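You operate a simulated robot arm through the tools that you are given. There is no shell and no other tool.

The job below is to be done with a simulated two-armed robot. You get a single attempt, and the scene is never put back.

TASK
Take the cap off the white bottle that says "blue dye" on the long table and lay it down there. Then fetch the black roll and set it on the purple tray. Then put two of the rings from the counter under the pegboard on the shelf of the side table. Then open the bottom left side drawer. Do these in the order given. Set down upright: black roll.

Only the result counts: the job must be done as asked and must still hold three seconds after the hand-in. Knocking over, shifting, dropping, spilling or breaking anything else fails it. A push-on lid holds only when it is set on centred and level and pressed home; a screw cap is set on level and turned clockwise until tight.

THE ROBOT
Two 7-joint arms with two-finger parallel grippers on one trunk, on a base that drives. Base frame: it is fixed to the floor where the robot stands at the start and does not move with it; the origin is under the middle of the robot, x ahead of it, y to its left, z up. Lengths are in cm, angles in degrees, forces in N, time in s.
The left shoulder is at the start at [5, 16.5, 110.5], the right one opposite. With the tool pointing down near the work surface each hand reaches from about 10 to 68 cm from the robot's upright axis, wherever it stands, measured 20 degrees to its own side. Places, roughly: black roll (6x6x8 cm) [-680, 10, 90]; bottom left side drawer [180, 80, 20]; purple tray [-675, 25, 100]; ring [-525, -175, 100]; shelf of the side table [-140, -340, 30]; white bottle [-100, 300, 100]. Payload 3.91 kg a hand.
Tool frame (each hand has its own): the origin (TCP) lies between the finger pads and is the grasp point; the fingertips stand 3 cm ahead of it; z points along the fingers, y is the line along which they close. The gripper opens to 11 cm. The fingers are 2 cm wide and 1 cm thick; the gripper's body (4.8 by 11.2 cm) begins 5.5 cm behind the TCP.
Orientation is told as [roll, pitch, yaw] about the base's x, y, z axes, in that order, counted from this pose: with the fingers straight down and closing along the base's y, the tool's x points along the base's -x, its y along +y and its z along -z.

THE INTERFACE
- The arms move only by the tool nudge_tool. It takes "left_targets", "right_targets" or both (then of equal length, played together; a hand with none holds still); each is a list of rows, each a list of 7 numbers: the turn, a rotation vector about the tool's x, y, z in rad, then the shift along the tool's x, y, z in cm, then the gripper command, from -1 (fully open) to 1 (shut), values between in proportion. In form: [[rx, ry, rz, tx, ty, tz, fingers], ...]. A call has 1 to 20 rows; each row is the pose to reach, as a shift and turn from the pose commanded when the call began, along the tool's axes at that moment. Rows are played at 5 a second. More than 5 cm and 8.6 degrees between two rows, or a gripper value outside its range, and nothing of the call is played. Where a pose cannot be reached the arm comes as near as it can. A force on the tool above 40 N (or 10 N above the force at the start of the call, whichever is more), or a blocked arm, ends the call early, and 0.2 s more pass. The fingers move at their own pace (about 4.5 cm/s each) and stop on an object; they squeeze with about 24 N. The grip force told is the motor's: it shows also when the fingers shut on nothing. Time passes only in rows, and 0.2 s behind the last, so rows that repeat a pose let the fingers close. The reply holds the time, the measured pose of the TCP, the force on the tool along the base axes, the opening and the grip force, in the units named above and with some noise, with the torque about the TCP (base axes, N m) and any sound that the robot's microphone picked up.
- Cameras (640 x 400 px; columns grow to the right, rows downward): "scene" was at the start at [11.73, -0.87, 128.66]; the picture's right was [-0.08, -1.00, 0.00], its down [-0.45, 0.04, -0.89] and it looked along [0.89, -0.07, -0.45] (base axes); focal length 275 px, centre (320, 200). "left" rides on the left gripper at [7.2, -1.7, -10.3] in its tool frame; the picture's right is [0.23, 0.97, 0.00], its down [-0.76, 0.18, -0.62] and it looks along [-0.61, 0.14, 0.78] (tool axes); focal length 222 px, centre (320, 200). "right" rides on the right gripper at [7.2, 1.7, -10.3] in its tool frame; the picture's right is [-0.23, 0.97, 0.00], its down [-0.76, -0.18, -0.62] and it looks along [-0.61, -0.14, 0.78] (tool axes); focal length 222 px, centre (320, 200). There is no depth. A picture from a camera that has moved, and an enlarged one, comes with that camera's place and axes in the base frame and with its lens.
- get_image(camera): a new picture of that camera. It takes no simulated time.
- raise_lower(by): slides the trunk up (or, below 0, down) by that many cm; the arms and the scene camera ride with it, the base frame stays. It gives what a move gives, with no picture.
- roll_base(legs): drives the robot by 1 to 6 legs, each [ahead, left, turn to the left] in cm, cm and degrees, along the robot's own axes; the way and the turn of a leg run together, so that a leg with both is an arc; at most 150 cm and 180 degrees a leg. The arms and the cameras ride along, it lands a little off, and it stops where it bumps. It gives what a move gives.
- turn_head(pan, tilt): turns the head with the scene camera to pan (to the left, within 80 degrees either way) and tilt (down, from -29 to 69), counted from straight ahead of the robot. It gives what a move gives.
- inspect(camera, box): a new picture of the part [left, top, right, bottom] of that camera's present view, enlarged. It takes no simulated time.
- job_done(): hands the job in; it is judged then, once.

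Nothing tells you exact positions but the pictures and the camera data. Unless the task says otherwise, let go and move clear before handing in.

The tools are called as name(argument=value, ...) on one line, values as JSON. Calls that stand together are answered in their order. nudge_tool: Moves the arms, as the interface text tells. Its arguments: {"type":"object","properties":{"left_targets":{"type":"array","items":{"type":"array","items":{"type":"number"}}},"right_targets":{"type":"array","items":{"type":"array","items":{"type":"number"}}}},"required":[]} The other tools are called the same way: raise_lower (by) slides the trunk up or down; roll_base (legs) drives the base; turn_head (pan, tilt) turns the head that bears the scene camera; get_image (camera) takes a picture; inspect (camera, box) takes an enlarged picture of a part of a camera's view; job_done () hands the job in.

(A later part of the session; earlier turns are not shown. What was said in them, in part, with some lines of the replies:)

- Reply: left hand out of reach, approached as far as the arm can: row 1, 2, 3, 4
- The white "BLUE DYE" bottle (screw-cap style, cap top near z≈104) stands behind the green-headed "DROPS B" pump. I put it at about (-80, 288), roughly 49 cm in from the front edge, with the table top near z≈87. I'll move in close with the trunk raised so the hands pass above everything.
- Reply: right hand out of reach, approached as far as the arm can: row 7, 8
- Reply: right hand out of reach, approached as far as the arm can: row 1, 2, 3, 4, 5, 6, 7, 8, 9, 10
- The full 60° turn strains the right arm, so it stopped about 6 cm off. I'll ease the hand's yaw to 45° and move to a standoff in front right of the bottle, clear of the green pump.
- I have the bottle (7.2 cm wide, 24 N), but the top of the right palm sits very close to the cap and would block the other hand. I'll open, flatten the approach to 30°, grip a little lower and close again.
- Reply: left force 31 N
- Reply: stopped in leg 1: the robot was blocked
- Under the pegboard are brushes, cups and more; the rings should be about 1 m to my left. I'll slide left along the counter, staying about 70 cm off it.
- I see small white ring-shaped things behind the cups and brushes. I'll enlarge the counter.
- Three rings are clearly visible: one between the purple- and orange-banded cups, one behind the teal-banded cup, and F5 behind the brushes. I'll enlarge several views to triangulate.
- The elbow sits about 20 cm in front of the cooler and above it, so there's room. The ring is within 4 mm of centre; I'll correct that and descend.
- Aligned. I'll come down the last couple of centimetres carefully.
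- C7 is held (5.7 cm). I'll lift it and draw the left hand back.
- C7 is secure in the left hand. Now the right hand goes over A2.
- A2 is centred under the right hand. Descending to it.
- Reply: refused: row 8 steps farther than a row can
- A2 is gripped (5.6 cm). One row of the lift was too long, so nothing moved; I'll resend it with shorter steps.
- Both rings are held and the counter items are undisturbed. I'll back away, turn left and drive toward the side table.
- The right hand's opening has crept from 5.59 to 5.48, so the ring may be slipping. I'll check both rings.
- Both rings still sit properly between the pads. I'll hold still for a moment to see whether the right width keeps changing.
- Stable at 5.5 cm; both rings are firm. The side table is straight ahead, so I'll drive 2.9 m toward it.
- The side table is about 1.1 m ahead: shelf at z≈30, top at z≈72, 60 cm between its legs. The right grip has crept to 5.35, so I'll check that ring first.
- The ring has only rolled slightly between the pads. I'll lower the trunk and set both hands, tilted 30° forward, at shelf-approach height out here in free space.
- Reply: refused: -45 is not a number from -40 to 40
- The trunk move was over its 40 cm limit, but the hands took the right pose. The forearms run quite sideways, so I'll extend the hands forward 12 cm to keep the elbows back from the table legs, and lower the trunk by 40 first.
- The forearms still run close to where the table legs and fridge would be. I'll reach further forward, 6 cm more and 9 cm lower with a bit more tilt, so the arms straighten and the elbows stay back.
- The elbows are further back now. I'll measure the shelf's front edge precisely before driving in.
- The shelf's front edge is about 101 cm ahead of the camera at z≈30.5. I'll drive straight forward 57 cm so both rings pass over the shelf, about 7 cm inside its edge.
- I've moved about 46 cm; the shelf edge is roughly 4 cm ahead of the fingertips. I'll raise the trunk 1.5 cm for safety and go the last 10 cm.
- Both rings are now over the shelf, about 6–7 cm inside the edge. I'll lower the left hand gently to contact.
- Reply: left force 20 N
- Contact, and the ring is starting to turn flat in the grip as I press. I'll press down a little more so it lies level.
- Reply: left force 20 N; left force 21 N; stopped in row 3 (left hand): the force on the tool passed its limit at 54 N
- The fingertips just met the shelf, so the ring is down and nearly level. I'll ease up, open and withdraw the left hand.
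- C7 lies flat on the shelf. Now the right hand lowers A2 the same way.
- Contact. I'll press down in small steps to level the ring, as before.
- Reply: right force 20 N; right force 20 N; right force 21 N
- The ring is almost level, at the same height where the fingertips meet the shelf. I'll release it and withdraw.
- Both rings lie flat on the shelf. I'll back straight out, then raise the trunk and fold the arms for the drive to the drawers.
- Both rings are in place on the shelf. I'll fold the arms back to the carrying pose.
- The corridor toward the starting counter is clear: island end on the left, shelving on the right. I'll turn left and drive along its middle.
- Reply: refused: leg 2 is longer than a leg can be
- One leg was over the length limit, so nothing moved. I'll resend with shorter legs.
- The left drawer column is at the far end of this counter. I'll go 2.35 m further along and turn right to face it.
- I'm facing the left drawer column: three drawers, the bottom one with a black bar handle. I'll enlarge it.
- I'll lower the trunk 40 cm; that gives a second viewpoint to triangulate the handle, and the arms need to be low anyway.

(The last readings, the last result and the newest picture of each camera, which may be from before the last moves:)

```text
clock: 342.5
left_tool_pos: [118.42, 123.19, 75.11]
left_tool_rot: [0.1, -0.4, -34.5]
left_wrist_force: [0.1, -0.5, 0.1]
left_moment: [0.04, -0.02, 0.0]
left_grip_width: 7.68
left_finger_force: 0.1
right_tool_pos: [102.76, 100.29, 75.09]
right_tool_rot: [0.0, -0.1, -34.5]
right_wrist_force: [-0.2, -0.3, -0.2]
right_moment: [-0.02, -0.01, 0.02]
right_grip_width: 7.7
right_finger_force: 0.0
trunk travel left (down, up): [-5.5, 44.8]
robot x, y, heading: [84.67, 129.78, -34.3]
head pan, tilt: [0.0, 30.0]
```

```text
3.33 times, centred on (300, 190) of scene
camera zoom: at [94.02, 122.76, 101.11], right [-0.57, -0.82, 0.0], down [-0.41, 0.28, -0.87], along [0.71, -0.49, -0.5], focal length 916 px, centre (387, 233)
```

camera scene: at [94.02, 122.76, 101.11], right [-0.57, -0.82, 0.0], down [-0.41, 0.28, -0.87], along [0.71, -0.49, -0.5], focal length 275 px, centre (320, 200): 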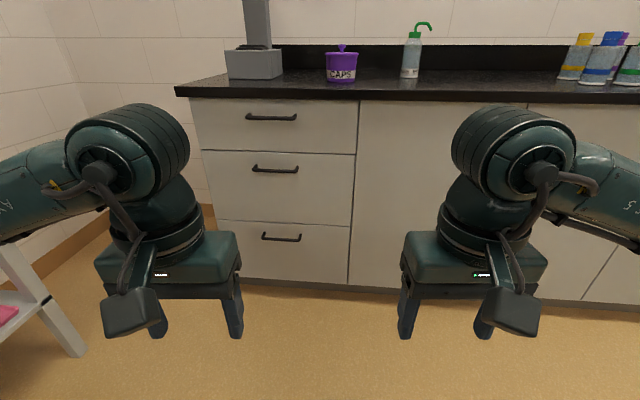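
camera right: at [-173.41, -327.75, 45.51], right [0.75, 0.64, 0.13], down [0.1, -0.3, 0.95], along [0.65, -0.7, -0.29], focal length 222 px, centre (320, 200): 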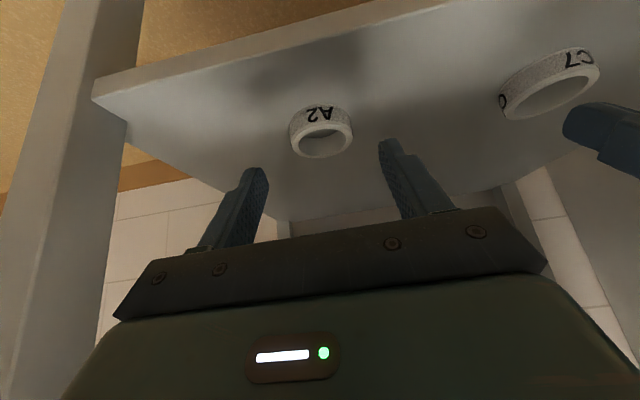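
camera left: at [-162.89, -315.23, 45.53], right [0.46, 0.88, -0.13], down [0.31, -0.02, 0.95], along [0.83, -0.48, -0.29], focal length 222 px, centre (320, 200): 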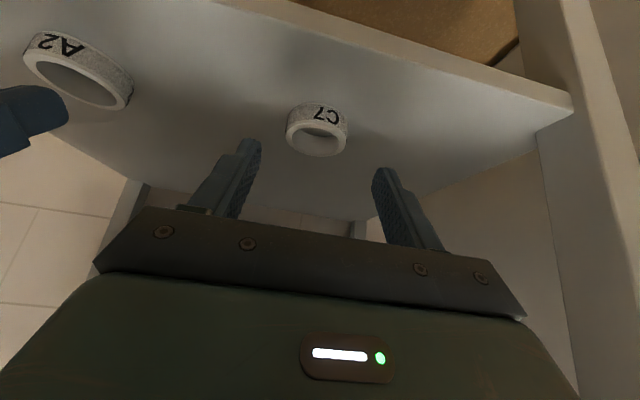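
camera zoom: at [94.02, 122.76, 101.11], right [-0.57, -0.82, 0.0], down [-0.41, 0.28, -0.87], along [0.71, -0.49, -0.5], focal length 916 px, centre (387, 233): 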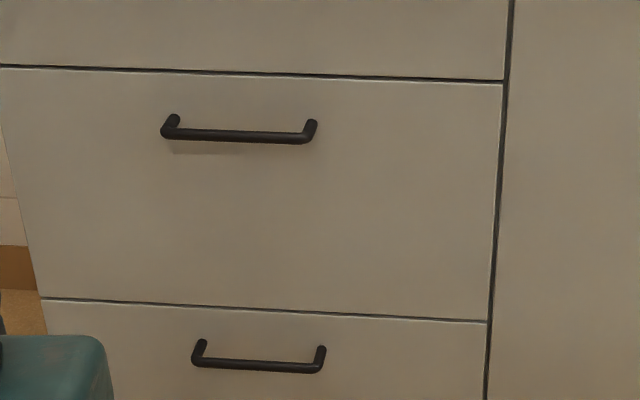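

The handle's bar is at about (169.8, 88.3, 36.6), about 3 cm off the drawer face. The face is angled about 5° to me, so I'll square up by turning 5° right and shifting slightly left, then turn the left hand so its fingers close vertically.

roll_base(legs=[[0, 0, -5], [0, 5, 0]])

nudge_tool(left_targets=[[0, 0, -0.131, -1.1, 0, 0, -0.1], [0, 0, -0.262, -2.2, 0, 0, -0.1], [0, 0, -0.393, -3.3, 0, 0, -0.1], [0, 0, -0.524, -4.4, 0, 0, -0.1], [0, 0, -0.655, -5.5, 0, 0, -0.1], [0, 0, -0.786, -6.6, 0, 0, -0.1], [0, 0, -0.917, -7.7, 0, 0, -0.1], [0, 0, -1.048, -8.8, 0, 0, -0.1], [0, 0, -1.179, -9.9, 0, 0, -0.1], [0, 0, -1.31, -11, 0, 0, -0.1], [0, 0, -1.441, -12, 0, 0, -0.1], [0, 0, -1.571, -13, 0, 0, -0.1]])

nudge_tool(left_targets=[[0.131, 0, 0, 0, -0.4, 2.5, -0.1], [0.262, 0, 0, 0, -0.8, 5, -0.1], [0.393, 0, 0, 0, -1.2, 7.5, -0.1], [0.524, 0, 0, 0, -1.6, 10, -0.1], [0.655, 0, 0, 0, -2, 12.5, -0.1], [0.786, 0, 0, 0, -2.4, 15, -0.1], [0.917, 0, 0, 0, -2.8, 17.5, -0.1], [1.048, 0, 0, 0, -3.2, 20, -0.1], [1.179, 0, 0, 0, -3.6, 22.5, -0.1], [1.31, 0, 0, 0, -4, 25, -0.1], [1.441, 0, 0, 0, -4.5, 27.5, -0.1], [1.571, 0, 0, 0, -5, 30, -0.1]])

get_image(camera="scene")

get_image(camera="left")

```text
clock: 344.2
left_tool_pos: [120.93, 124.06, 75.16]
left_tool_rot: [-0.1, -0.3, -39.7]
left_wrist_force: [-0.5, 0.3, 0.3]
left_moment: [0.02, 0.0, 0.0]
left_grip_width: 7.68
left_finger_force: 0.0
right_tool_pos: [103.08, 102.5, 75.03]
right_tool_rot: [0.0, 0.0, -39.6]
right_wrist_force: [0.2, 0.3, 0.7]
right_moment: [0.01, 0.02, 0.0]
right_grip_width: 7.69
right_finger_force: 0.1
trunk travel left (down, up): [-5.5, 44.8]
robot x, y, heading: [87.56, 133.52, -39.5]
head pan, tilt: [0.0, 30.0]
```

```text
clock: 346.8
left_tool_pos: [130.91, 115.55, 75.01]
left_tool_rot: [-0.4, -0.1, 50.4]
left_wrist_force: [-0.3, 0.0, 0.1]
left_moment: [0.01, 0.01, -0.02]
left_grip_width: 6.02
left_finger_force: 0.1
right_tool_pos: [103.17, 102.62, 75.02]
right_tool_rot: [0.0, 0.0, -39.6]
right_wrist_force: [0.3, -0.6, 0.7]
right_moment: [0.03, 0.02, 0.01]
right_grip_width: 7.69
right_finger_force: 0.0
trunk travel left (down, up): [-5.5, 44.8]
robot x, y, heading: [87.9, 133.76, -39.4]
head pan, tilt: [0.0, 30.0]
```

```text
clock: 349.4
left_tool_pos: [125.44, 103.06, 57.02]
left_tool_rot: [-88.3, 0.0, 53.8]
left_wrist_force: [0.3, 0.2, -0.3]
left_moment: [0.0, 0.0, 0.0]
left_grip_width: 6.06
left_finger_force: 0.0
left hand out of reach, approached as far as the arm can: row 7, 8, 9, 10, 11, 12
right_tool_pos: [103.26, 102.65, 75.15]
right_tool_rot: [0.0, 0.1, -39.6]
right_wrist_force: [-0.1, -0.3, 0.8]
right_moment: [0.01, 0.0, 0.0]
right_grip_width: 7.72
right_finger_force: 0.0
trunk travel left (down, up): [-5.5, 44.8]
robot x, y, heading: [87.38, 133.08, -39.9]
head pan, tilt: [0.0, 30.0]
```

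```text
taken
camera scene: at [96.55, 125.77, 101.13], right [-0.64, -0.77, 0.0], down [-0.39, 0.32, -0.87], along [0.67, -0.55, -0.5], focal length 275 px, centre (320, 200)
```

scene: 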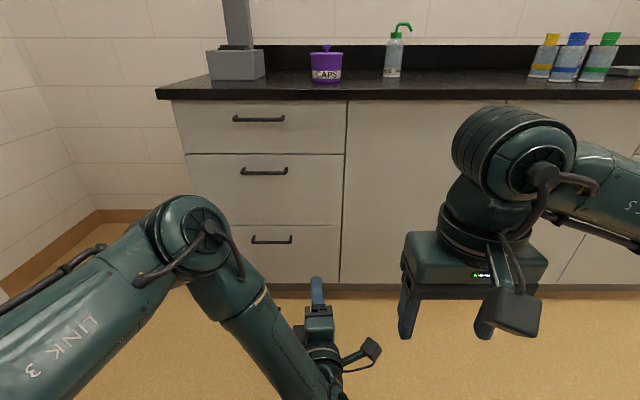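

```text
taken
camera left: at [112.97, 103.23, 58.84], right [-0.16, -0.16, -0.97], down [-0.06, 0.99, -0.16], along [0.99, 0.03, -0.17], focal length 222 px, centre (320, 200)
```

left: 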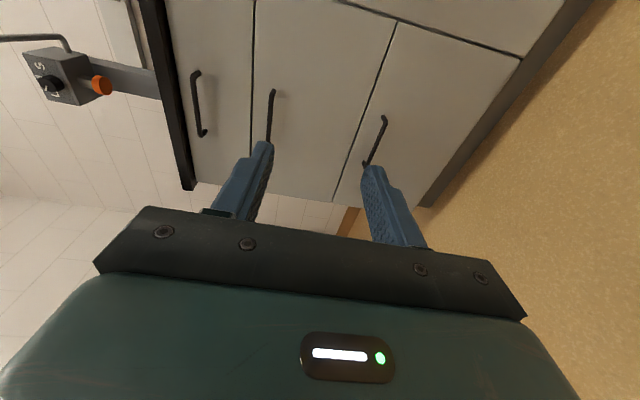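

The left hand now points forward with its fingers closing vertically, though it ended up near my midline. I'll see if it reaches lower and further forward-left.

nudge_tool(left_targets=[[0, 0, 0, -1, 2, 4, -0.1], [0, 0, 0, -3, 5, 7, -0.1], [0, 0, 0, -5.5, 8, 9, -0.1], [0, 0, 0, -8, 11, 10, -0.1], [0, 0, 0, -10.5, 14, 10, -0.1], [0, 0, 0, -13, 17, 10, -0.1], [0, 0, 0, -14, 20, 10, -0.1]])

get_image(camera="scene")

get_image(camera="left")

```text
clock: 351.0
left_tool_pos: [128.1, 98.98, 56.52]
left_tool_rot: [-87.6, -0.1, 54.0]
left_wrist_force: [0.0, 0.4, -0.1]
left_moment: [-0.02, 0.03, 0.01]
left_grip_width: 6.04
left_finger_force: 0.0
left hand out of reach, approached as far as the arm can: row 1, 2, 3, 4, 5, 6, 7
right_tool_pos: [103.15, 102.52, 75.02]
right_tool_rot: [0.1, -0.1, -39.6]
right_wrist_force: [0.7, 0.4, 0.2]
right_moment: [-0.01, 0.01, -0.03]
right_grip_width: 7.72
right_finger_force: 0.1
trunk travel left (down, up): [-5.5, 44.8]
robot x, y, heading: [87.81, 133.32, -39.6]
head pan, tilt: [0.0, 30.0]
```

```text
taken
camera scene: at [96.58, 125.78, 101.12], right [-0.64, -0.77, 0.0], down [-0.39, 0.32, -0.87], along [0.67, -0.55, -0.5], focal length 275 px, centre (320, 200)
```

scene: 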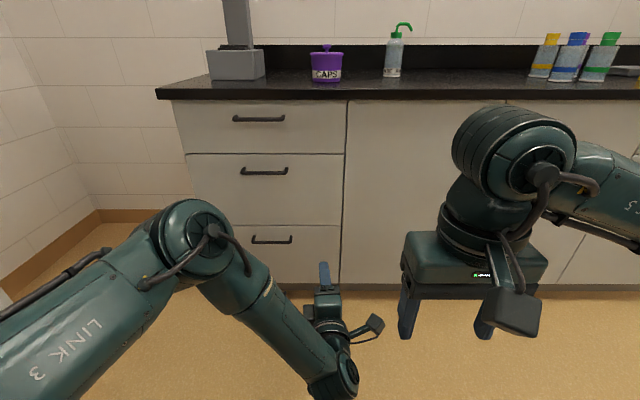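

```text
taken
camera left: at [115.6, 99.11, 58.51], right [-0.17, -0.16, -0.97], down [-0.06, 0.99, -0.15], along [0.98, 0.04, -0.17], focal length 222 px, centre (320, 200)
```

left: 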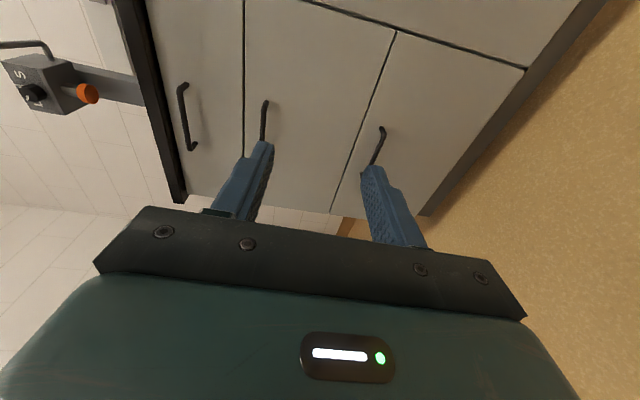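

This wrist route hits a joint limit. I'll undo it, back to pointing straight down, and then pitch forward first and roll after.

nudge_tool(left_targets=[[-0.13, 0, 0, -1.25, -1.5, -0.6, -0.1], [-0.26, 0, 0, -2.5, -3.1, -1.2, -0.1], [-0.39, 0, 0, -3.75, -4.6, -1.8, -0.1], [-0.52, 0, 0, -5, -6.2, -2.5, -0.1], [-0.65, 0, 0, -6.25, -7.7, -3.1, -0.1], [-0.78, 0, 0, -7.5, -9.2, -3.7, -0.1], [-0.91, 0, 0, -8.75, -10.8, -4.3, -0.1], [-1.04, 0, 0, -10, -12.3, -4.9, -0.1], [-1.17, 0, 0, -11.25, -13.9, -5.5, -0.1], [-1.3, 0, 0, -12.5, -15.4, -6.2, -0.1], [-1.43, 0, 0, -13.75, -17, -6.8, -0.1], [-1.53, 0, 0, -15, -18.5, -7.4, -0.1]])

nudge_tool(left_targets=[[0, 0, 0.131, 0, 0, 0, -0.1], [0, 0, 0.262, 0, 0, 0, -0.1], [0, 0, 0.393, 0, 0, 0, -0.1], [0, 0, 0.524, 0, 0, 0, -0.1], [0, 0, 0.655, 0, 0, 0, -0.1], [0, 0, 0.786, 0, 0, 0, -0.1], [0, 0, 0.917, 0, 0, 0, -0.1], [0, 0, 1.048, 0, 0, 0, -0.1], [0, 0, 1.179, 0, 0, 0, -0.1], [0, 0, 1.31, 0, 0, 0, -0.1], [0, 0, 1.441, 0, 0, 0, -0.1], [0, 0, 1.571, 0, 0, 0, -0.1]])

get_image(camera="scene")

```text
clock: 353.6
left_tool_pos: [130.84, 114.95, 74.82]
left_tool_rot: [-0.1, 0.0, 53.6]
left_wrist_force: [-0.6, 0.7, 0.8]
left_moment: [-0.02, -0.01, 0.01]
left_grip_width: 6.06
left_finger_force: 0.0
right_tool_pos: [103.3, 102.55, 75.06]
right_tool_rot: [0.1, 0.0, -39.6]
right_wrist_force: [0.7, -0.7, 0.0]
right_moment: [-0.03, 0.03, -0.01]
right_grip_width: 7.73
right_finger_force: 0.0
trunk travel left (down, up): [-5.5, 44.8]
robot x, y, heading: [87.55, 133.43, -39.3]
head pan, tilt: [0.0, 30.0]
```

```text
clock: 356.2
left_tool_pos: [130.98, 114.9, 74.61]
left_tool_rot: [0.2, -0.2, -36.5]
left_wrist_force: [-0.7, -0.3, 0.2]
left_moment: [0.02, -0.01, 0.01]
left_grip_width: 6.05
left_finger_force: 0.0
right_tool_pos: [103.12, 102.56, 75.11]
right_tool_rot: [0.0, -0.1, -39.6]
right_wrist_force: [0.2, -0.2, 0.2]
right_moment: [0.03, 0.02, 0.01]
right_grip_width: 7.69
right_finger_force: 0.0
trunk travel left (down, up): [-5.5, 44.8]
robot x, y, heading: [87.8, 133.59, -39.2]
head pan, tilt: [0.0, 30.0]
```

```text
taken
camera scene: at [96.58, 125.78, 101.12], right [-0.64, -0.77, 0.0], down [-0.39, 0.32, -0.87], along [0.67, -0.55, -0.5], focal length 275 px, centre (320, 200)
```

scene: 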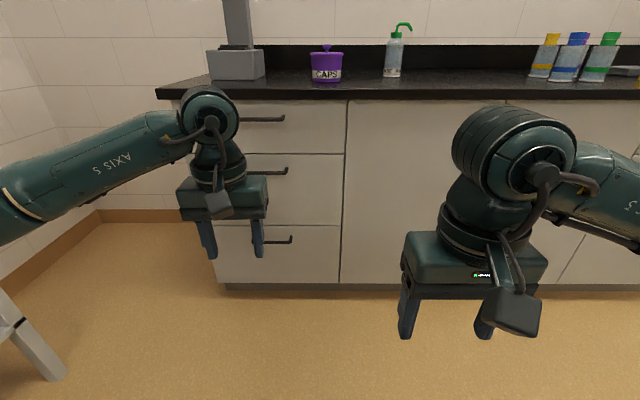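

Back to straight down. Now I'll pitch the left hand forward 75° with its fingers side by side, lowering and extending it.

nudge_tool(left_targets=[[0, -0.131, 0, -1.4, 0.3, 2.5, -0.1], [0, -0.262, 0, -2.8, 0.6, 5, -0.1], [0, -0.393, 0, -4.2, 0.9, 7.5, -0.1], [0, -0.524, 0, -5.6, 1.2, 10, -0.1], [0, -0.655, 0, -7, 1.5, 12.5, -0.1], [0, -0.786, 0, -8.4, 1.8, 15, -0.1], [0, -0.917, 0, -9.8, 2.1, 17.5, -0.1], [0, -1.048, 0, -11.2, 2.4, 20, -0.1], [0, -1.179, 0, -12.6, 2.7, 22.5, -0.1], [0, -1.309, 0, -14, 3, 25, -0.1]])

get_image(camera="scene")

get_image(camera="left")

```text
clock: 358.4
left_tool_pos: [140.31, 101.6, 54.63]
left_tool_rot: [2.9, -73.2, -36.1]
left_wrist_force: [0.6, 0.3, -0.8]
left_moment: [-0.01, 0.02, -0.02]
left_grip_width: 6.03
left_finger_force: 0.1
left hand out of reach, approached as far as the arm can: row 8, 9, 10
right_tool_pos: [103.14, 102.58, 75.13]
right_tool_rot: [0.1, 0.1, -39.6]
right_wrist_force: [0.2, -0.3, -0.5]
right_moment: [-0.03, 0.0, 0.0]
right_grip_width: 7.69
right_finger_force: 0.1
trunk travel left (down, up): [-5.5, 44.8]
robot x, y, heading: [87.8, 133.23, -39.4]
head pan, tilt: [0.0, 30.0]
```

```text
taken
camera scene: at [96.59, 125.8, 101.13], right [-0.64, -0.77, 0.0], down [-0.39, 0.32, -0.87], along [0.67, -0.55, -0.5], focal length 275 px, centre (320, 200)
```

scene: 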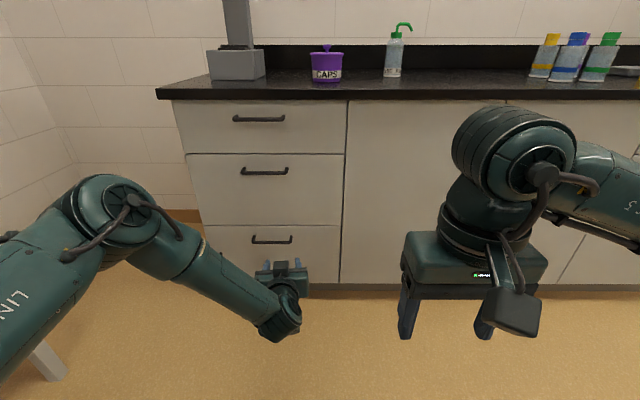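

```text
taken
camera left: at [129.43, 106.88, 50.53], right [0.48, 0.85, -0.2], down [-0.22, 0.34, 0.91], along [0.85, -0.39, 0.36], focal length 222 px, centre (320, 200)
```

left: 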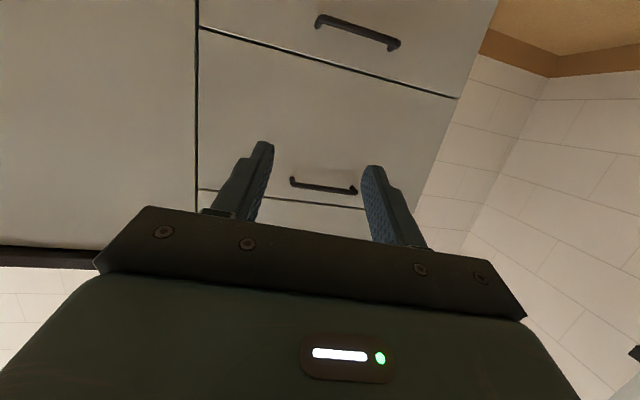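

The hand can pitch 73° but not low enough yet. I'll lower the trunk the last 5 cm and extend the arm further, which should free the wrist.

raise_lower(by=-5.3)

nudge_tool(left_targets=[[0, 0, 0, 0.5, 0, 3.5, -0.1], [0, 0, 0, 1.5, 0.5, 7, -0.1], [0, 0, 0, 3, 1, 10.5, -0.1], [0, 0, 0, 5, 1.5, 14, -0.1], [0, 0, 0, 7.2, 2, 17.9, -0.1]])

get_image(camera="scene")

get_image(camera="left")

```text
clock: 359.3
left_tool_pos: [140.24, 101.55, 49.26]
left_tool_rot: [3.0, -73.1, -36.3]
left_wrist_force: [-0.1, -0.4, 0.6]
left_moment: [-0.02, -0.01, 0.01]
left_grip_width: 6.08
left_finger_force: 0.2
right_tool_pos: [103.18, 102.55, 69.77]
right_tool_rot: [0.0, 0.1, -39.6]
right_wrist_force: [-0.3, -0.1, -0.5]
right_moment: [-0.02, 0.01, 0.0]
right_grip_width: 7.67
right_finger_force: 0.0
trunk travel left (down, up): [-0.2, 50.1]
robot x, y, heading: [87.42, 133.61, -39.7]
head pan, tilt: [0.0, 30.0]
```

```text
clock: 360.5
left_tool_pos: [151.72, 96.56, 39.7]
left_tool_rot: [3.6, -72.3, -36.4]
left_wrist_force: [0.7, 0.2, 0.8]
left_moment: [0.02, 0.03, 0.01]
left_grip_width: 6.04
left_finger_force: 0.1
left hand out of reach, approached as far as the arm can: row 2, 3, 4, 5
right_tool_pos: [103.12, 102.63, 69.74]
right_tool_rot: [0.1, 0.0, -39.5]
right_wrist_force: [-0.4, -1.0, 0.4]
right_moment: [0.03, -0.02, 0.01]
right_grip_width: 7.71
right_finger_force: 0.0
trunk travel left (down, up): [-0.2, 50.1]
robot x, y, heading: [87.5, 133.14, -39.7]
head pan, tilt: [0.0, 30.0]
```

```text
taken
camera scene: at [96.58, 125.76, 95.81], right [-0.64, -0.77, 0.0], down [-0.39, 0.32, -0.87], along [0.67, -0.55, -0.5], focal length 275 px, centre (320, 200)
```

scene: 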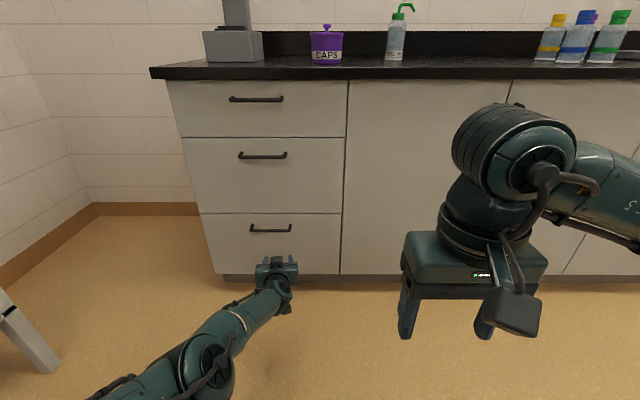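

```text
taken
camera left: at [140.76, 101.76, 35.79], right [0.47, 0.86, -0.2], down [-0.22, 0.33, 0.92], along [0.85, -0.39, 0.34], focal length 222 px, centre (320, 200)
```

left: 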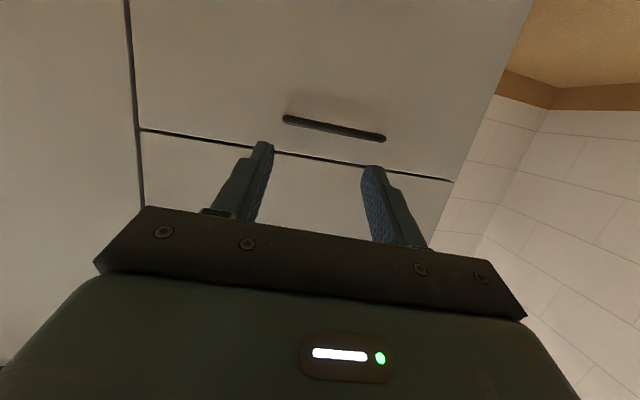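

That worked: the hand is now nearly horizontal at z≈40. Next I'll roll it 90° so the fingers close vertically on the bar.

nudge_tool(left_targets=[[0, 0, -0.131, 0, 0, 0, -0.1], [0, 0, -0.262, 0, 0, 0, -0.1], [0, 0, -0.393, 0, 0, 0, -0.1], [0, 0, -0.524, 0, 0, 0, -0.1], [0, 0, -0.655, 0, 0, 0, -0.1], [0, 0, -0.786, 0, 0, 0, -0.1], [0, 0, -0.917, 0, 0, 0, -0.1], [0, 0, -1.048, 0, 0, 0, -0.1], [0, 0, -1.179, 0, 0, 0, -0.1], [0, 0, -1.31, 0, 0, 0, -0.1], [0, 0, -1.441, 0, 0, 0, -0.1], [0, 0, -1.571, 0, 0, 0, -0.1]])

get_image(camera="scene")

get_image(camera="left")

```text
clock: 363.1
left_tool_pos: [151.56, 96.29, 39.96]
left_tool_rot: [-72.6, -0.9, 57.0]
left_wrist_force: [0.8, 0.5, -0.7]
left_moment: [-0.02, 0.02, 0.03]
left_grip_width: 6.08
left_finger_force: 0.1
left hand out of reach, approached as far as the arm can: row 1, 2, 3, 4, 5, 6, 7, 8, 9, 10, 11, 12
right_tool_pos: [103.18, 102.61, 69.76]
right_tool_rot: [0.0, 0.1, -39.6]
right_wrist_force: [0.1, 0.1, 0.1]
right_moment: [0.02, -0.03, 0.01]
right_grip_width: 7.71
right_finger_force: 0.1
trunk travel left (down, up): [-0.2, 50.1]
robot x, y, heading: [87.84, 133.5, -39.4]
head pan, tilt: [0.0, 30.0]
```

```text
taken
camera scene: at [96.58, 125.78, 95.82], right [-0.64, -0.77, 0.0], down [-0.39, 0.32, -0.87], along [0.67, -0.55, -0.5], focal length 275 px, centre (320, 200)
```

scene: 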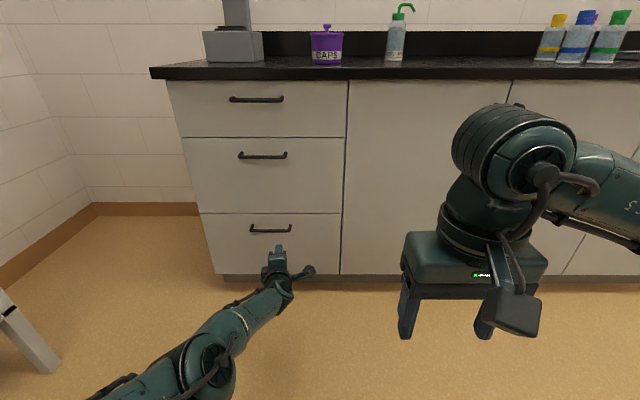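

```text
taken
camera left: at [139.76, 95.21, 44.44], right [-0.36, -0.02, -0.93], down [-0.13, 0.99, 0.03], along [0.92, 0.13, -0.36], focal length 222 px, centre (320, 200)
```

left: 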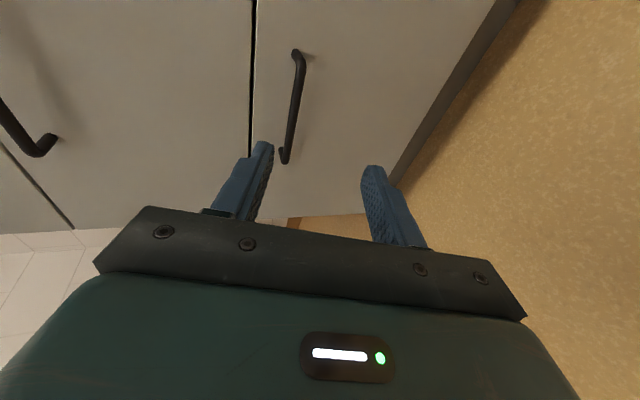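

The hand is horizontal with its fingers above and below each other. Both views put the bar about 19.5 cm ahead, 5 cm left and 3 cm lower than the hand. I'll lower the hand and draw it back for slack, then shift the base left and forward.

nudge_tool(left_targets=[[0, 0, 0, -0.13, 1.2, -1, -0.1], [0, 0, 0, -0.27, 2.4, -2, -0.1], [0, 0, 0, -0.4, 3.67, -3, -0.1], [0, 0, 0, -0.4, 3.67, -3, -0.1]])

roll_base(legs=[[0, 5, 0], [9, 0, 0]])

get_image(camera="left")

get_image(camera="scene")

```text
clock: 364.1
left_tool_pos: [149.12, 96.01, 38.26]
left_tool_rot: [-72.1, -1.1, 57.4]
left_wrist_force: [-0.3, -0.9, -0.3]
left_moment: [-0.03, 0.0, -0.03]
left_grip_width: 6.05
left_finger_force: 0.0
left hand out of reach, approached as far as the arm can: row 1, 2, 3, 4
right_tool_pos: [103.16, 102.49, 69.67]
right_tool_rot: [0.1, 0.0, -39.6]
right_wrist_force: [0.2, 0.5, -0.5]
right_moment: [0.01, -0.01, -0.01]
right_grip_width: 7.71
right_finger_force: 0.1
trunk travel left (down, up): [-0.2, 50.1]
robot x, y, heading: [87.54, 133.68, -39.9]
head pan, tilt: [0.0, 30.0]
```

```text
clock: 365.9
left_tool_pos: [159.28, 94.15, 38.18]
left_tool_rot: [-72.2, -1.0, 57.3]
left_wrist_force: [-0.7, -0.3, 0.4]
left_moment: [0.01, -0.01, 0.01]
left_grip_width: 6.06
left_finger_force: 0.0
right_tool_pos: [113.16, 100.7, 69.82]
right_tool_rot: [0.0, -0.1, -39.7]
right_wrist_force: [0.5, -0.5, 0.6]
right_moment: [0.0, 0.03, 0.02]
right_grip_width: 7.73
right_finger_force: 0.1
trunk travel left (down, up): [-0.2, 50.1]
robot x, y, heading: [97.89, 131.48, -39.2]
head pan, tilt: [0.0, 30.0]
```

```text
taken
camera left: at [147.48, 93.03, 42.74], right [-0.36, -0.01, -0.93], down [-0.13, 0.99, 0.04], along [0.92, 0.14, -0.36], focal length 222 px, centre (320, 200)
```

left: 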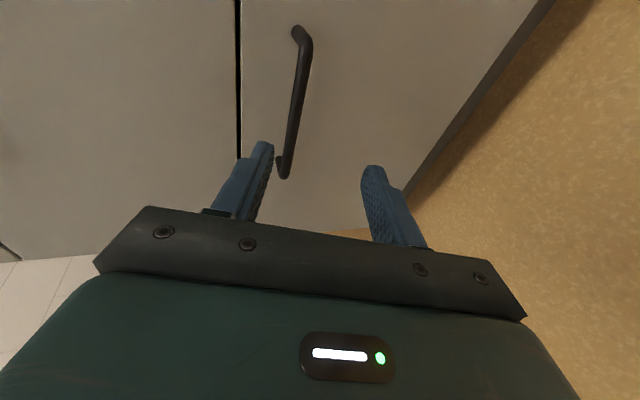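

```text
taken
camera scene: at [106.65, 123.96, 95.82], right [-0.64, -0.77, 0.0], down [-0.39, 0.32, -0.87], along [0.67, -0.55, -0.5], focal length 275 px, centre (320, 200)
```

scene: 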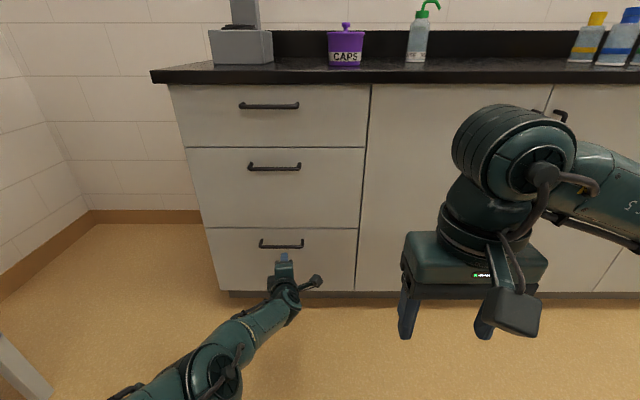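

The bar runs between the finger lines, well within the opening. I'll drive 7 cm nearer and re-check.

roll_base(legs=[[7, 0, 0]])

get_image(camera="left")

inspect(camera="scene", box=[220, 190, 360, 310])

```text
clock: 366.9
left_tool_pos: [164.65, 89.94, 38.17]
left_tool_rot: [-72.1, -1.1, 57.4]
left_wrist_force: [-0.5, -0.6, -0.2]
left_moment: [0.02, -0.02, -0.03]
left_grip_width: 6.04
left_finger_force: 0.1
right_tool_pos: [118.61, 96.41, 69.76]
right_tool_rot: [0.0, 0.0, -39.5]
right_wrist_force: [0.2, -0.3, 0.5]
right_moment: [0.0, 0.02, 0.0]
right_grip_width: 7.71
right_finger_force: 0.1
trunk travel left (down, up): [-0.2, 50.1]
robot x, y, heading: [102.92, 127.19, -39.4]
head pan, tilt: [0.0, 30.0]
```

```text
taken
camera left: at [152.85, 88.74, 42.74], right [-0.36, -0.02, -0.93], down [-0.14, 0.99, 0.04], along [0.92, 0.14, -0.36], focal length 222 px, centre (320, 200)
```

left: 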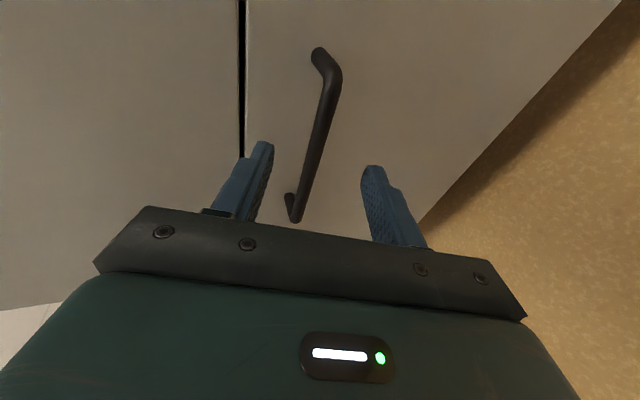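

```text
3.33 times, centred on (290, 250) of scene
camera zoom: at [111.97, 119.6, 95.82], right [-0.64, -0.77, 0.0], down [-0.39, 0.32, -0.87], along [0.67, -0.55, -0.5], focal length 916 px, centre (420, 33)
```

zoom: 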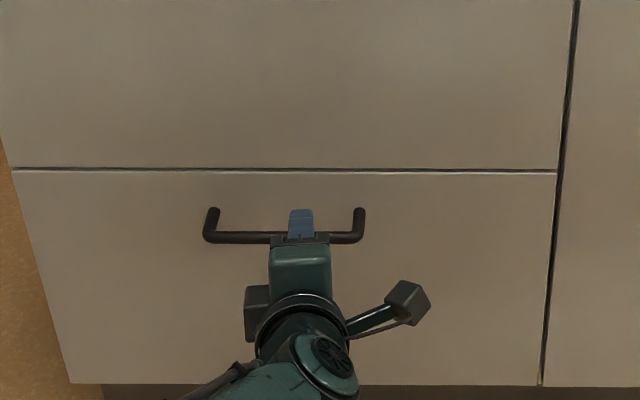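

Well lined up and square to the drawer. I'll lower the hand half a centimetre and drive the last 4 cm so the bar sits between the fingers.

nudge_tool(left_targets=[[0, 0, 0, 0, 0.3, 0.1, -0.1], [0, 0, 0, 0, 0.6, 0.2, -0.1]])

roll_base(legs=[[3.6, 0, 0]])

get_image(camera="left")

inspect(camera="scene", box=[220, 190, 360, 310])

```text
clock: 367.5
left_tool_pos: [164.44, 89.95, 38.14]
left_tool_rot: [-71.9, -1.1, 57.5]
left_wrist_force: [0.5, 0.4, -0.1]
left_moment: [0.03, -0.03, 0.03]
left_grip_width: 6.03
left_finger_force: 0.1
left hand out of reach, approached as far as the arm can: row 2
right_tool_pos: [118.57, 96.42, 69.79]
right_tool_rot: [0.0, 0.0, -39.5]
right_wrist_force: [0.6, -0.1, -0.3]
right_moment: [-0.02, 0.0, 0.01]
right_grip_width: 7.7
right_finger_force: 0.1
trunk travel left (down, up): [-0.2, 50.1]
robot x, y, heading: [103.42, 127.48, -39.5]
head pan, tilt: [0.0, 30.0]
```

```text
clock: 368.4
left_tool_pos: [167.38, 87.69, 38.0]
left_tool_rot: [-71.9, -1.1, 57.5]
left_wrist_force: [0.2, 0.8, 0.2]
left_moment: [-0.04, 0.0, -0.02]
left_grip_width: 6.04
left_finger_force: 0.1
right_tool_pos: [121.42, 93.97, 69.7]
right_tool_rot: [0.0, 0.0, -39.5]
right_wrist_force: [0.8, 0.0, 0.0]
right_moment: [0.01, 0.0, 0.03]
right_grip_width: 7.7
right_finger_force: 0.1
trunk travel left (down, up): [-0.2, 50.1]
robot x, y, heading: [105.81, 125.01, -39.5]
head pan, tilt: [0.0, 30.0]
```

```text
taken
camera left: at [155.54, 86.47, 42.55], right [-0.37, -0.01, -0.93], down [-0.14, 0.99, 0.04], along [0.92, 0.14, -0.36], focal length 222 px, centre (320, 200)
```

left: 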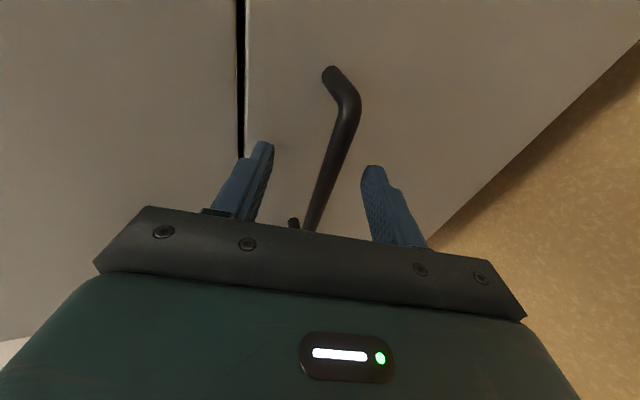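

```text
3.33 times, centred on (290, 250) of scene
camera zoom: at [114.76, 117.29, 95.82], right [-0.64, -0.77, 0.0], down [-0.39, 0.32, -0.87], along [0.67, -0.55, -0.5], focal length 916 px, centre (420, 33)
```

zoom: 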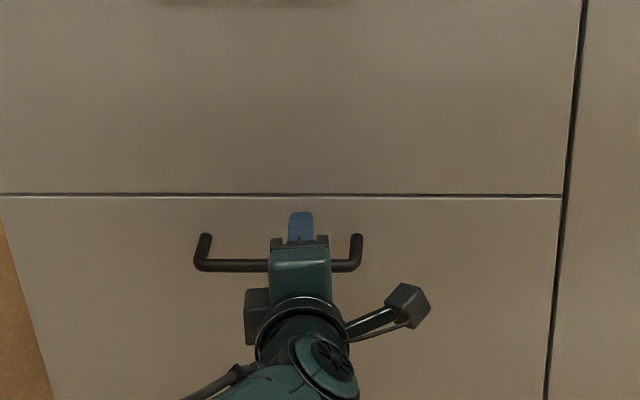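

The bar is slightly closer to the lower finger. I'll tip the hand 5° down and lower it a touch to centre it.

nudge_tool(left_targets=[[-0.045, 0, 0, 0, 0.35, 0.1, -0.1], [-0.09, 0, 0, 0, 0.7, 0.2, -0.1], [-0.09, 0, 0, 0, 0.7, 0.2, -0.1]])

get_image(camera="left")

```text
clock: 369.2
left_tool_pos: [167.34, 87.7, 37.26]
left_tool_rot: [-66.7, -1.2, 57.5]
left_wrist_force: [0.3, -0.1, -0.6]
left_moment: [0.02, -0.01, 0.0]
left_grip_width: 6.05
left_finger_force: 0.0
right_tool_pos: [121.29, 94.1, 69.81]
right_tool_rot: [0.0, 0.0, -39.5]
right_wrist_force: [0.3, -0.1, 0.2]
right_moment: [-0.03, 0.04, -0.02]
right_grip_width: 7.69
right_finger_force: 0.1
trunk travel left (down, up): [-0.2, 50.1]
robot x, y, heading: [105.75, 124.83, -39.5]
head pan, tilt: [0.0, 30.0]
```

```text
taken
camera left: at [155.98, 86.19, 42.62], right [-0.44, 0.03, -0.9], down [-0.13, 0.99, 0.1], along [0.89, 0.16, -0.43], focal length 222 px, centre (320, 200)
```

left: 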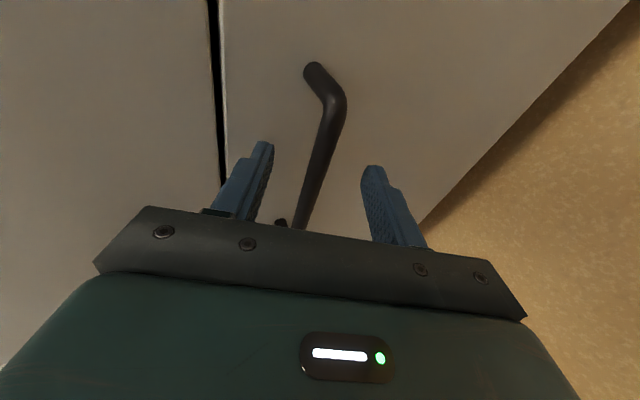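

The bar is now centred between the fingers. Closing on it.

nudge_tool(left_targets=[[0, 0, 0, 0, 0, 0, 0.3], [0, 0, 0, 0, 0, 0, 0.7], [0, 0, 0, 0, 0, 0, 1], [0, 0, 0, 0, 0, 0, 1], [0, 0, 0, 0, 0, 0, 1]])

get_image(camera="left")

```text
clock: 370.4
left_tool_pos: [167.46, 87.77, 37.53]
left_tool_rot: [-67.1, -1.5, 57.4]
left_wrist_force: [1.1, -1.9, 10.4]
left_moment: [0.55, -0.66, -0.43]
left_grip_width: 1.2
left_finger_force: 44.5
right_tool_pos: [121.45, 94.15, 69.89]
right_tool_rot: [0.0, -0.1, -39.5]
right_wrist_force: [-0.4, -0.2, 0.0]
right_moment: [0.01, -0.02, -0.03]
right_grip_width: 7.71
right_finger_force: 0.1
trunk travel left (down, up): [-0.2, 50.1]
robot x, y, heading: [105.62, 125.23, -39.5]
head pan, tilt: [0.0, 30.0]
```

```text
taken
camera left: at [156.03, 86.16, 42.83], right [-0.43, 0.03, -0.9], down [-0.13, 0.99, 0.1], along [0.89, 0.16, -0.42], focal length 222 px, centre (320, 200)
```

left: 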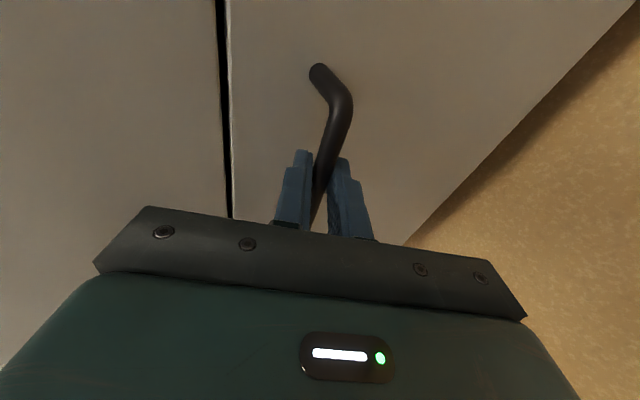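

The bar is gripped firmly (1.2 cm). I'll pull by reversing 8 cm and check.

roll_base(legs=[[-8, 0, 0]])

get_image(camera="scene")

get_image(camera="left")

```text
clock: 371.4
left_tool_pos: [161.22, 92.74, 37.51]
left_tool_rot: [-67.1, -1.2, 57.6]
left_wrist_force: [3.6, 5.2, 17.5]
left_moment: [0.44, -0.57, -0.76]
left_grip_width: 1.19
left_finger_force: 45.5
right_tool_pos: [115.15, 99.28, 69.86]
right_tool_rot: [-0.1, -0.1, -39.6]
right_wrist_force: [0.0, 1.0, 0.2]
right_moment: [0.03, 0.01, 0.01]
right_grip_width: 7.7
right_finger_force: 0.1
trunk travel left (down, up): [-0.2, 50.1]
robot x, y, heading: [99.67, 130.0, -39.5]
head pan, tilt: [0.0, 30.0]
```

```text
taken
camera scene: at [108.46, 122.45, 95.85], right [-0.64, -0.77, 0.0], down [-0.38, 0.32, -0.87], along [0.67, -0.55, -0.5], focal length 275 px, centre (320, 200)
```

scene: 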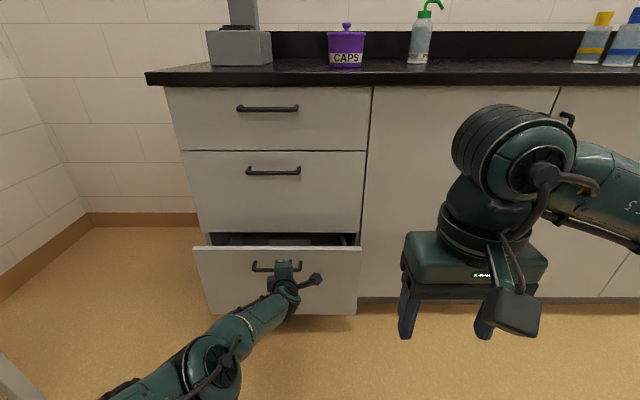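

```text
taken
camera left: at [149.87, 91.27, 42.85], right [-0.43, 0.03, -0.9], down [-0.13, 0.99, 0.1], along [0.89, 0.16, -0.42], focal length 222 px, centre (320, 200)
```

left: 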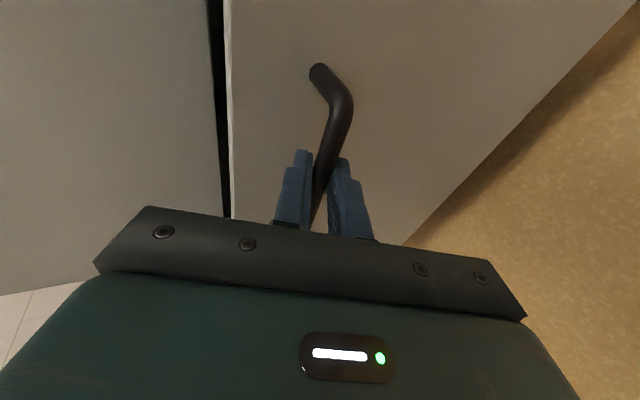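

The drawer is coming out smoothly. I'll keep pulling in steps.

roll_base(legs=[[-12, 0, 0]])

get_image(camera="scene")

```text
clock: 372.7
left_tool_pos: [152.26, 100.33, 37.52]
left_tool_rot: [-67.1, -1.2, 57.6]
left_wrist_force: [-0.3, -0.5, 9.1]
left_moment: [0.46, -0.51, -0.66]
left_grip_width: 1.2
left_finger_force: 45.5
right_tool_pos: [106.01, 106.73, 69.69]
right_tool_rot: [0.0, -0.1, -39.5]
right_wrist_force: [-0.1, -0.5, 0.1]
right_moment: [0.01, -0.01, 0.04]
right_grip_width: 7.73
right_finger_force: 0.0
trunk travel left (down, up): [-0.2, 50.1]
robot x, y, heading: [90.65, 137.72, -39.4]
head pan, tilt: [0.0, 30.0]
```

```text
taken
camera scene: at [99.31, 130.01, 95.83], right [-0.64, -0.77, 0.0], down [-0.38, 0.32, -0.87], along [0.67, -0.55, -0.5], focal length 275 px, centre (320, 200)
```

scene: 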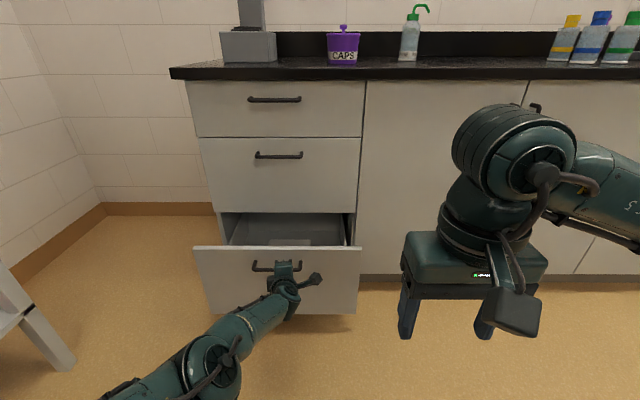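

It's about 20 cm out now. I'll pull further, watching for the end stop.

roll_base(legs=[[-10, 0, 0]])

get_image(camera="scene")

```text
clock: 373.9
left_tool_pos: [144.2, 106.79, 37.58]
left_tool_rot: [-67.1, -1.3, 57.6]
left_wrist_force: [1.0, 3.5, 4.5]
left_moment: [0.43, -0.45, -0.88]
left_grip_width: 1.19
left_finger_force: 45.4
right_tool_pos: [98.1, 113.31, 69.84]
right_tool_rot: [0.0, 0.0, -39.6]
right_wrist_force: [1.3, -0.5, 0.9]
right_moment: [0.0, 0.01, 0.04]
right_grip_width: 7.69
right_finger_force: 0.0
trunk travel left (down, up): [-0.2, 50.1]
robot x, y, heading: [82.81, 144.34, -39.6]
head pan, tilt: [0.0, 30.0]
```

```text
taken
camera scene: at [91.49, 136.48, 95.82], right [-0.64, -0.77, 0.0], down [-0.39, 0.32, -0.87], along [0.67, -0.55, -0.5], focal length 275 px, centre (320, 200)
```

scene: 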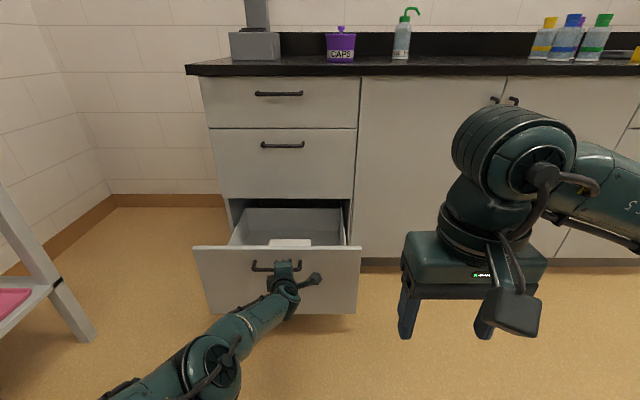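

About 30 cm now, with a box inside riding along. I'll try a little more, gently.

roll_base(legs=[[-6, 0, 0]])

get_image(camera="scene")

```text
clock: 374.8
left_tool_pos: [139.88, 110.59, 37.6]
left_tool_rot: [-67.3, -1.2, 57.8]
left_wrist_force: [1.1, 3.6, 2.1]
left_moment: [0.54, -0.42, -0.78]
left_grip_width: 1.2
left_finger_force: 45.5
right_tool_pos: [93.47, 116.93, 69.79]
right_tool_rot: [0.0, 0.0, -39.7]
right_wrist_force: [1.0, 0.5, -0.5]
right_moment: [0.0, 0.04, 0.02]
right_grip_width: 7.71
right_finger_force: 0.0
trunk travel left (down, up): [-0.2, 50.1]
robot x, y, heading: [78.44, 148.03, -39.7]
head pan, tilt: [0.0, 30.0]
```

```text
taken
camera scene: at [86.93, 140.24, 95.82], right [-0.64, -0.77, 0.0], down [-0.39, 0.32, -0.87], along [0.67, -0.55, -0.5], focal length 275 px, centre (320, 200)
```

scene: 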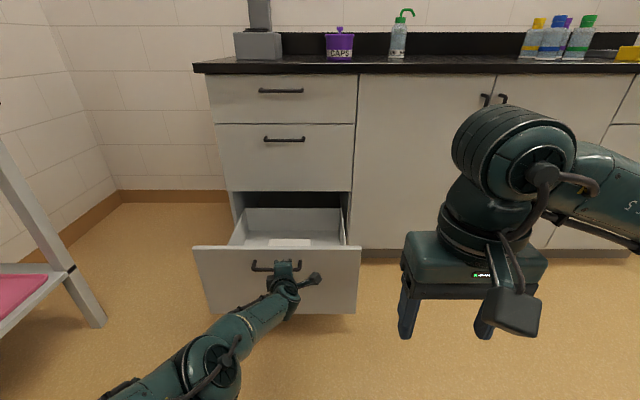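

About 36 cm out, and the drawer's back panel is near the cabinet face. I'll try 4 cm more to find the stop.

roll_base(legs=[[-4, 0, 0]])

get_image(camera="scene")

get_image(camera="left")

```text
clock: 375.7
left_tool_pos: [136.77, 113.12, 37.58]
left_tool_rot: [-67.3, -1.2, 57.7]
left_wrist_force: [-0.9, 0.7, 1.5]
left_moment: [0.6, -0.48, -0.59]
left_grip_width: 1.2
left_finger_force: 44.9
right_tool_pos: [90.46, 119.56, 69.65]
right_tool_rot: [-0.1, 0.1, -39.7]
right_wrist_force: [0.3, -0.4, -0.2]
right_moment: [0.02, -0.02, -0.01]
right_grip_width: 7.68
right_finger_force: 0.0
trunk travel left (down, up): [-0.2, 50.1]
robot x, y, heading: [74.9, 150.31, -39.6]
head pan, tilt: [0.0, 30.0]
```

```text
taken
camera scene: at [83.9, 142.75, 95.82], right [-0.64, -0.77, 0.0], down [-0.39, 0.32, -0.87], along [0.67, -0.55, -0.5], focal length 275 px, centre (320, 200)
```

scene: 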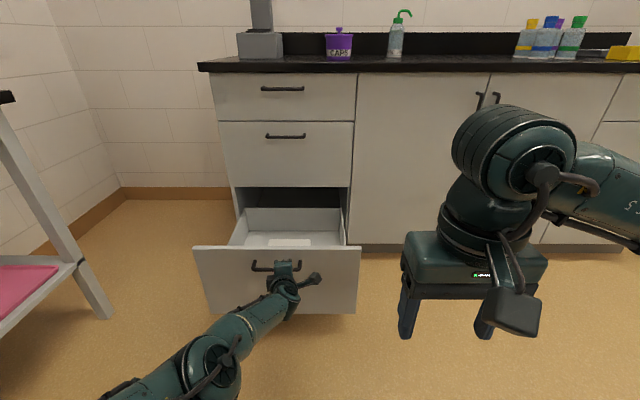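

```text
taken
camera left: at [125.36, 111.64, 42.82], right [-0.43, 0.03, -0.9], down [-0.14, 0.99, 0.1], along [0.89, 0.16, -0.42], focal length 222 px, centre (320, 200)
```

left: 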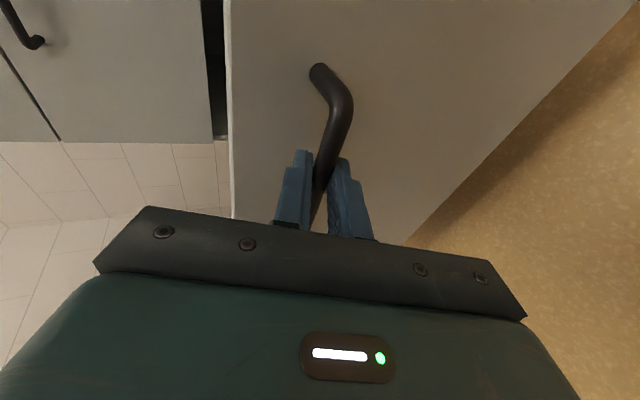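

The drawer is nearly 40 cm out and still gliding freely, clearly open. I'll release the handle and back the hand away without touching the drawer.

nudge_tool(left_targets=[[0, 0, 0, 0, 0, 0, 0.6], [0, 0, 0, 0, 0, 0, 0.2], [0, 0, 0, 0, 0, 0, -0.1], [0, 0, 0, 0, 0, 0, -0.1], [0, 0, 0, 0, 0, 0, -0.1]])

get_image(camera="left")

```text
clock: 376.9
left_tool_pos: [136.77, 113.11, 37.49]
left_tool_rot: [-67.0, -1.2, 57.8]
left_wrist_force: [0.3, 0.2, 0.5]
left_moment: [0.0, -0.01, 0.0]
left_grip_width: 6.07
left_finger_force: 0.1
right_tool_pos: [90.42, 119.48, 69.76]
right_tool_rot: [0.0, 0.0, -39.7]
right_wrist_force: [0.7, -0.1, -0.7]
right_moment: [-0.01, -0.01, 0.03]
right_grip_width: 7.71
right_finger_force: 0.0
trunk travel left (down, up): [-0.2, 50.1]
robot x, y, heading: [74.96, 150.51, -39.8]
head pan, tilt: [0.0, 30.0]
```

```text
taken
camera left: at [125.36, 111.64, 42.81], right [-0.43, 0.03, -0.9], down [-0.14, 0.99, 0.1], along [0.89, 0.16, -0.42], focal length 222 px, centre (320, 200)
```

left: 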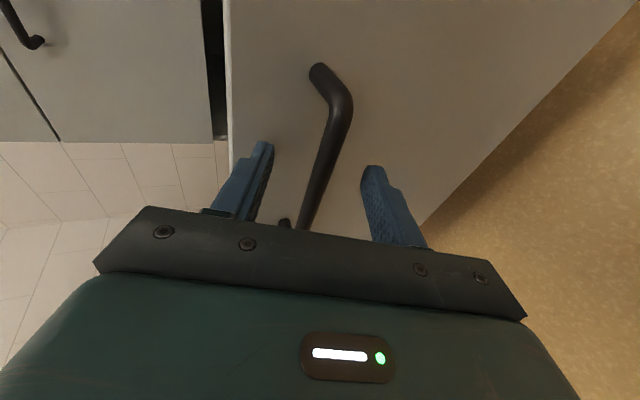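

The handle is free between the open fingers. Reversing 25 cm.

roll_base(legs=[[-25, 0, 0]])

get_image(camera="scene")

inspect(camera="scene", box=[190, 60, 380, 280])

```text
clock: 378.7
left_tool_pos: [117.94, 129.3, 37.45]
left_tool_rot: [-67.2, -1.3, 58.0]
left_wrist_force: [0.1, 0.0, 0.2]
left_moment: [0.01, -0.03, -0.02]
left_grip_width: 6.03
left_finger_force: 0.1
right_tool_pos: [71.56, 135.33, 69.73]
right_tool_rot: [0.0, 0.0, -39.3]
right_wrist_force: [0.9, 0.2, -0.1]
right_moment: [0.01, -0.03, -0.01]
right_grip_width: 7.69
right_finger_force: 0.2
trunk travel left (down, up): [-0.2, 50.1]
robot x, y, heading: [55.82, 166.28, -39.1]
head pan, tilt: [0.0, 30.0]
```

```text
taken
camera scene: at [64.84, 158.5, 95.81], right [-0.63, -0.78, 0.0], down [-0.39, 0.32, -0.87], along [0.67, -0.55, -0.5], focal length 275 px, centre (320, 200)
```

scene: 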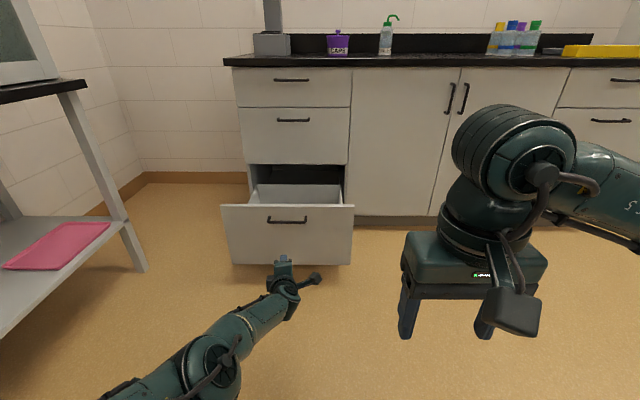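

```text
1.82 times, centred on (285, 170) of scene
camera zoom: at [64.84, 158.5, 95.81], right [-0.63, -0.78, 0.0], down [-0.39, 0.32, -0.87], along [0.67, -0.55, -0.5], focal length 500 px, centre (384, 254)
```

zoom: 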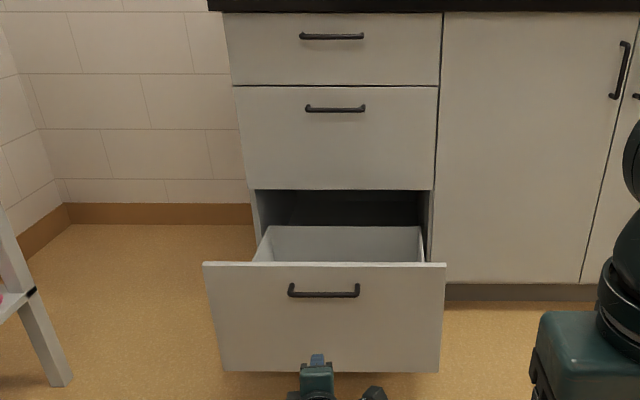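

All four parts are done in order:
- The cap lies on the long table.
- The black roll stands upright on the purple tray.
- Rings C7 and A2 lie on the side table's shelf.
- The bottom left drawer is open about 40 cm, with both hands clear.

I'm handing in.

job_done()

```text
The job is handed in.
```

I've done all four parts in the order you gave and handed the job in; I don't have the verdict yet.

- **Cap:** it was a screw cap. I unscrewed it from the white "BLUE DYE" bottle and laid it flat on the long table, about 14 cm to the left of the bottle. The bottle is standing open where it was.
- **Black roll:** it stands upright in the middle of the purple tray.
- **Rings:** C7 and A2 lie flat on the lower shelf of the side table, about 6–7 cm in from its front edge.
- **Drawer:** the bottom drawer of the left column is open about 40 cm. I stopped there without reaching an end stop. A small box inside came out with it.

While driving up to the counter with the roll, the base stopped against the cabinet. Nothing on that counter looked disturbed afterwards. I let go of everything and moved both hands clear before handing in, but I didn't go back for a final look at the earlier spots.
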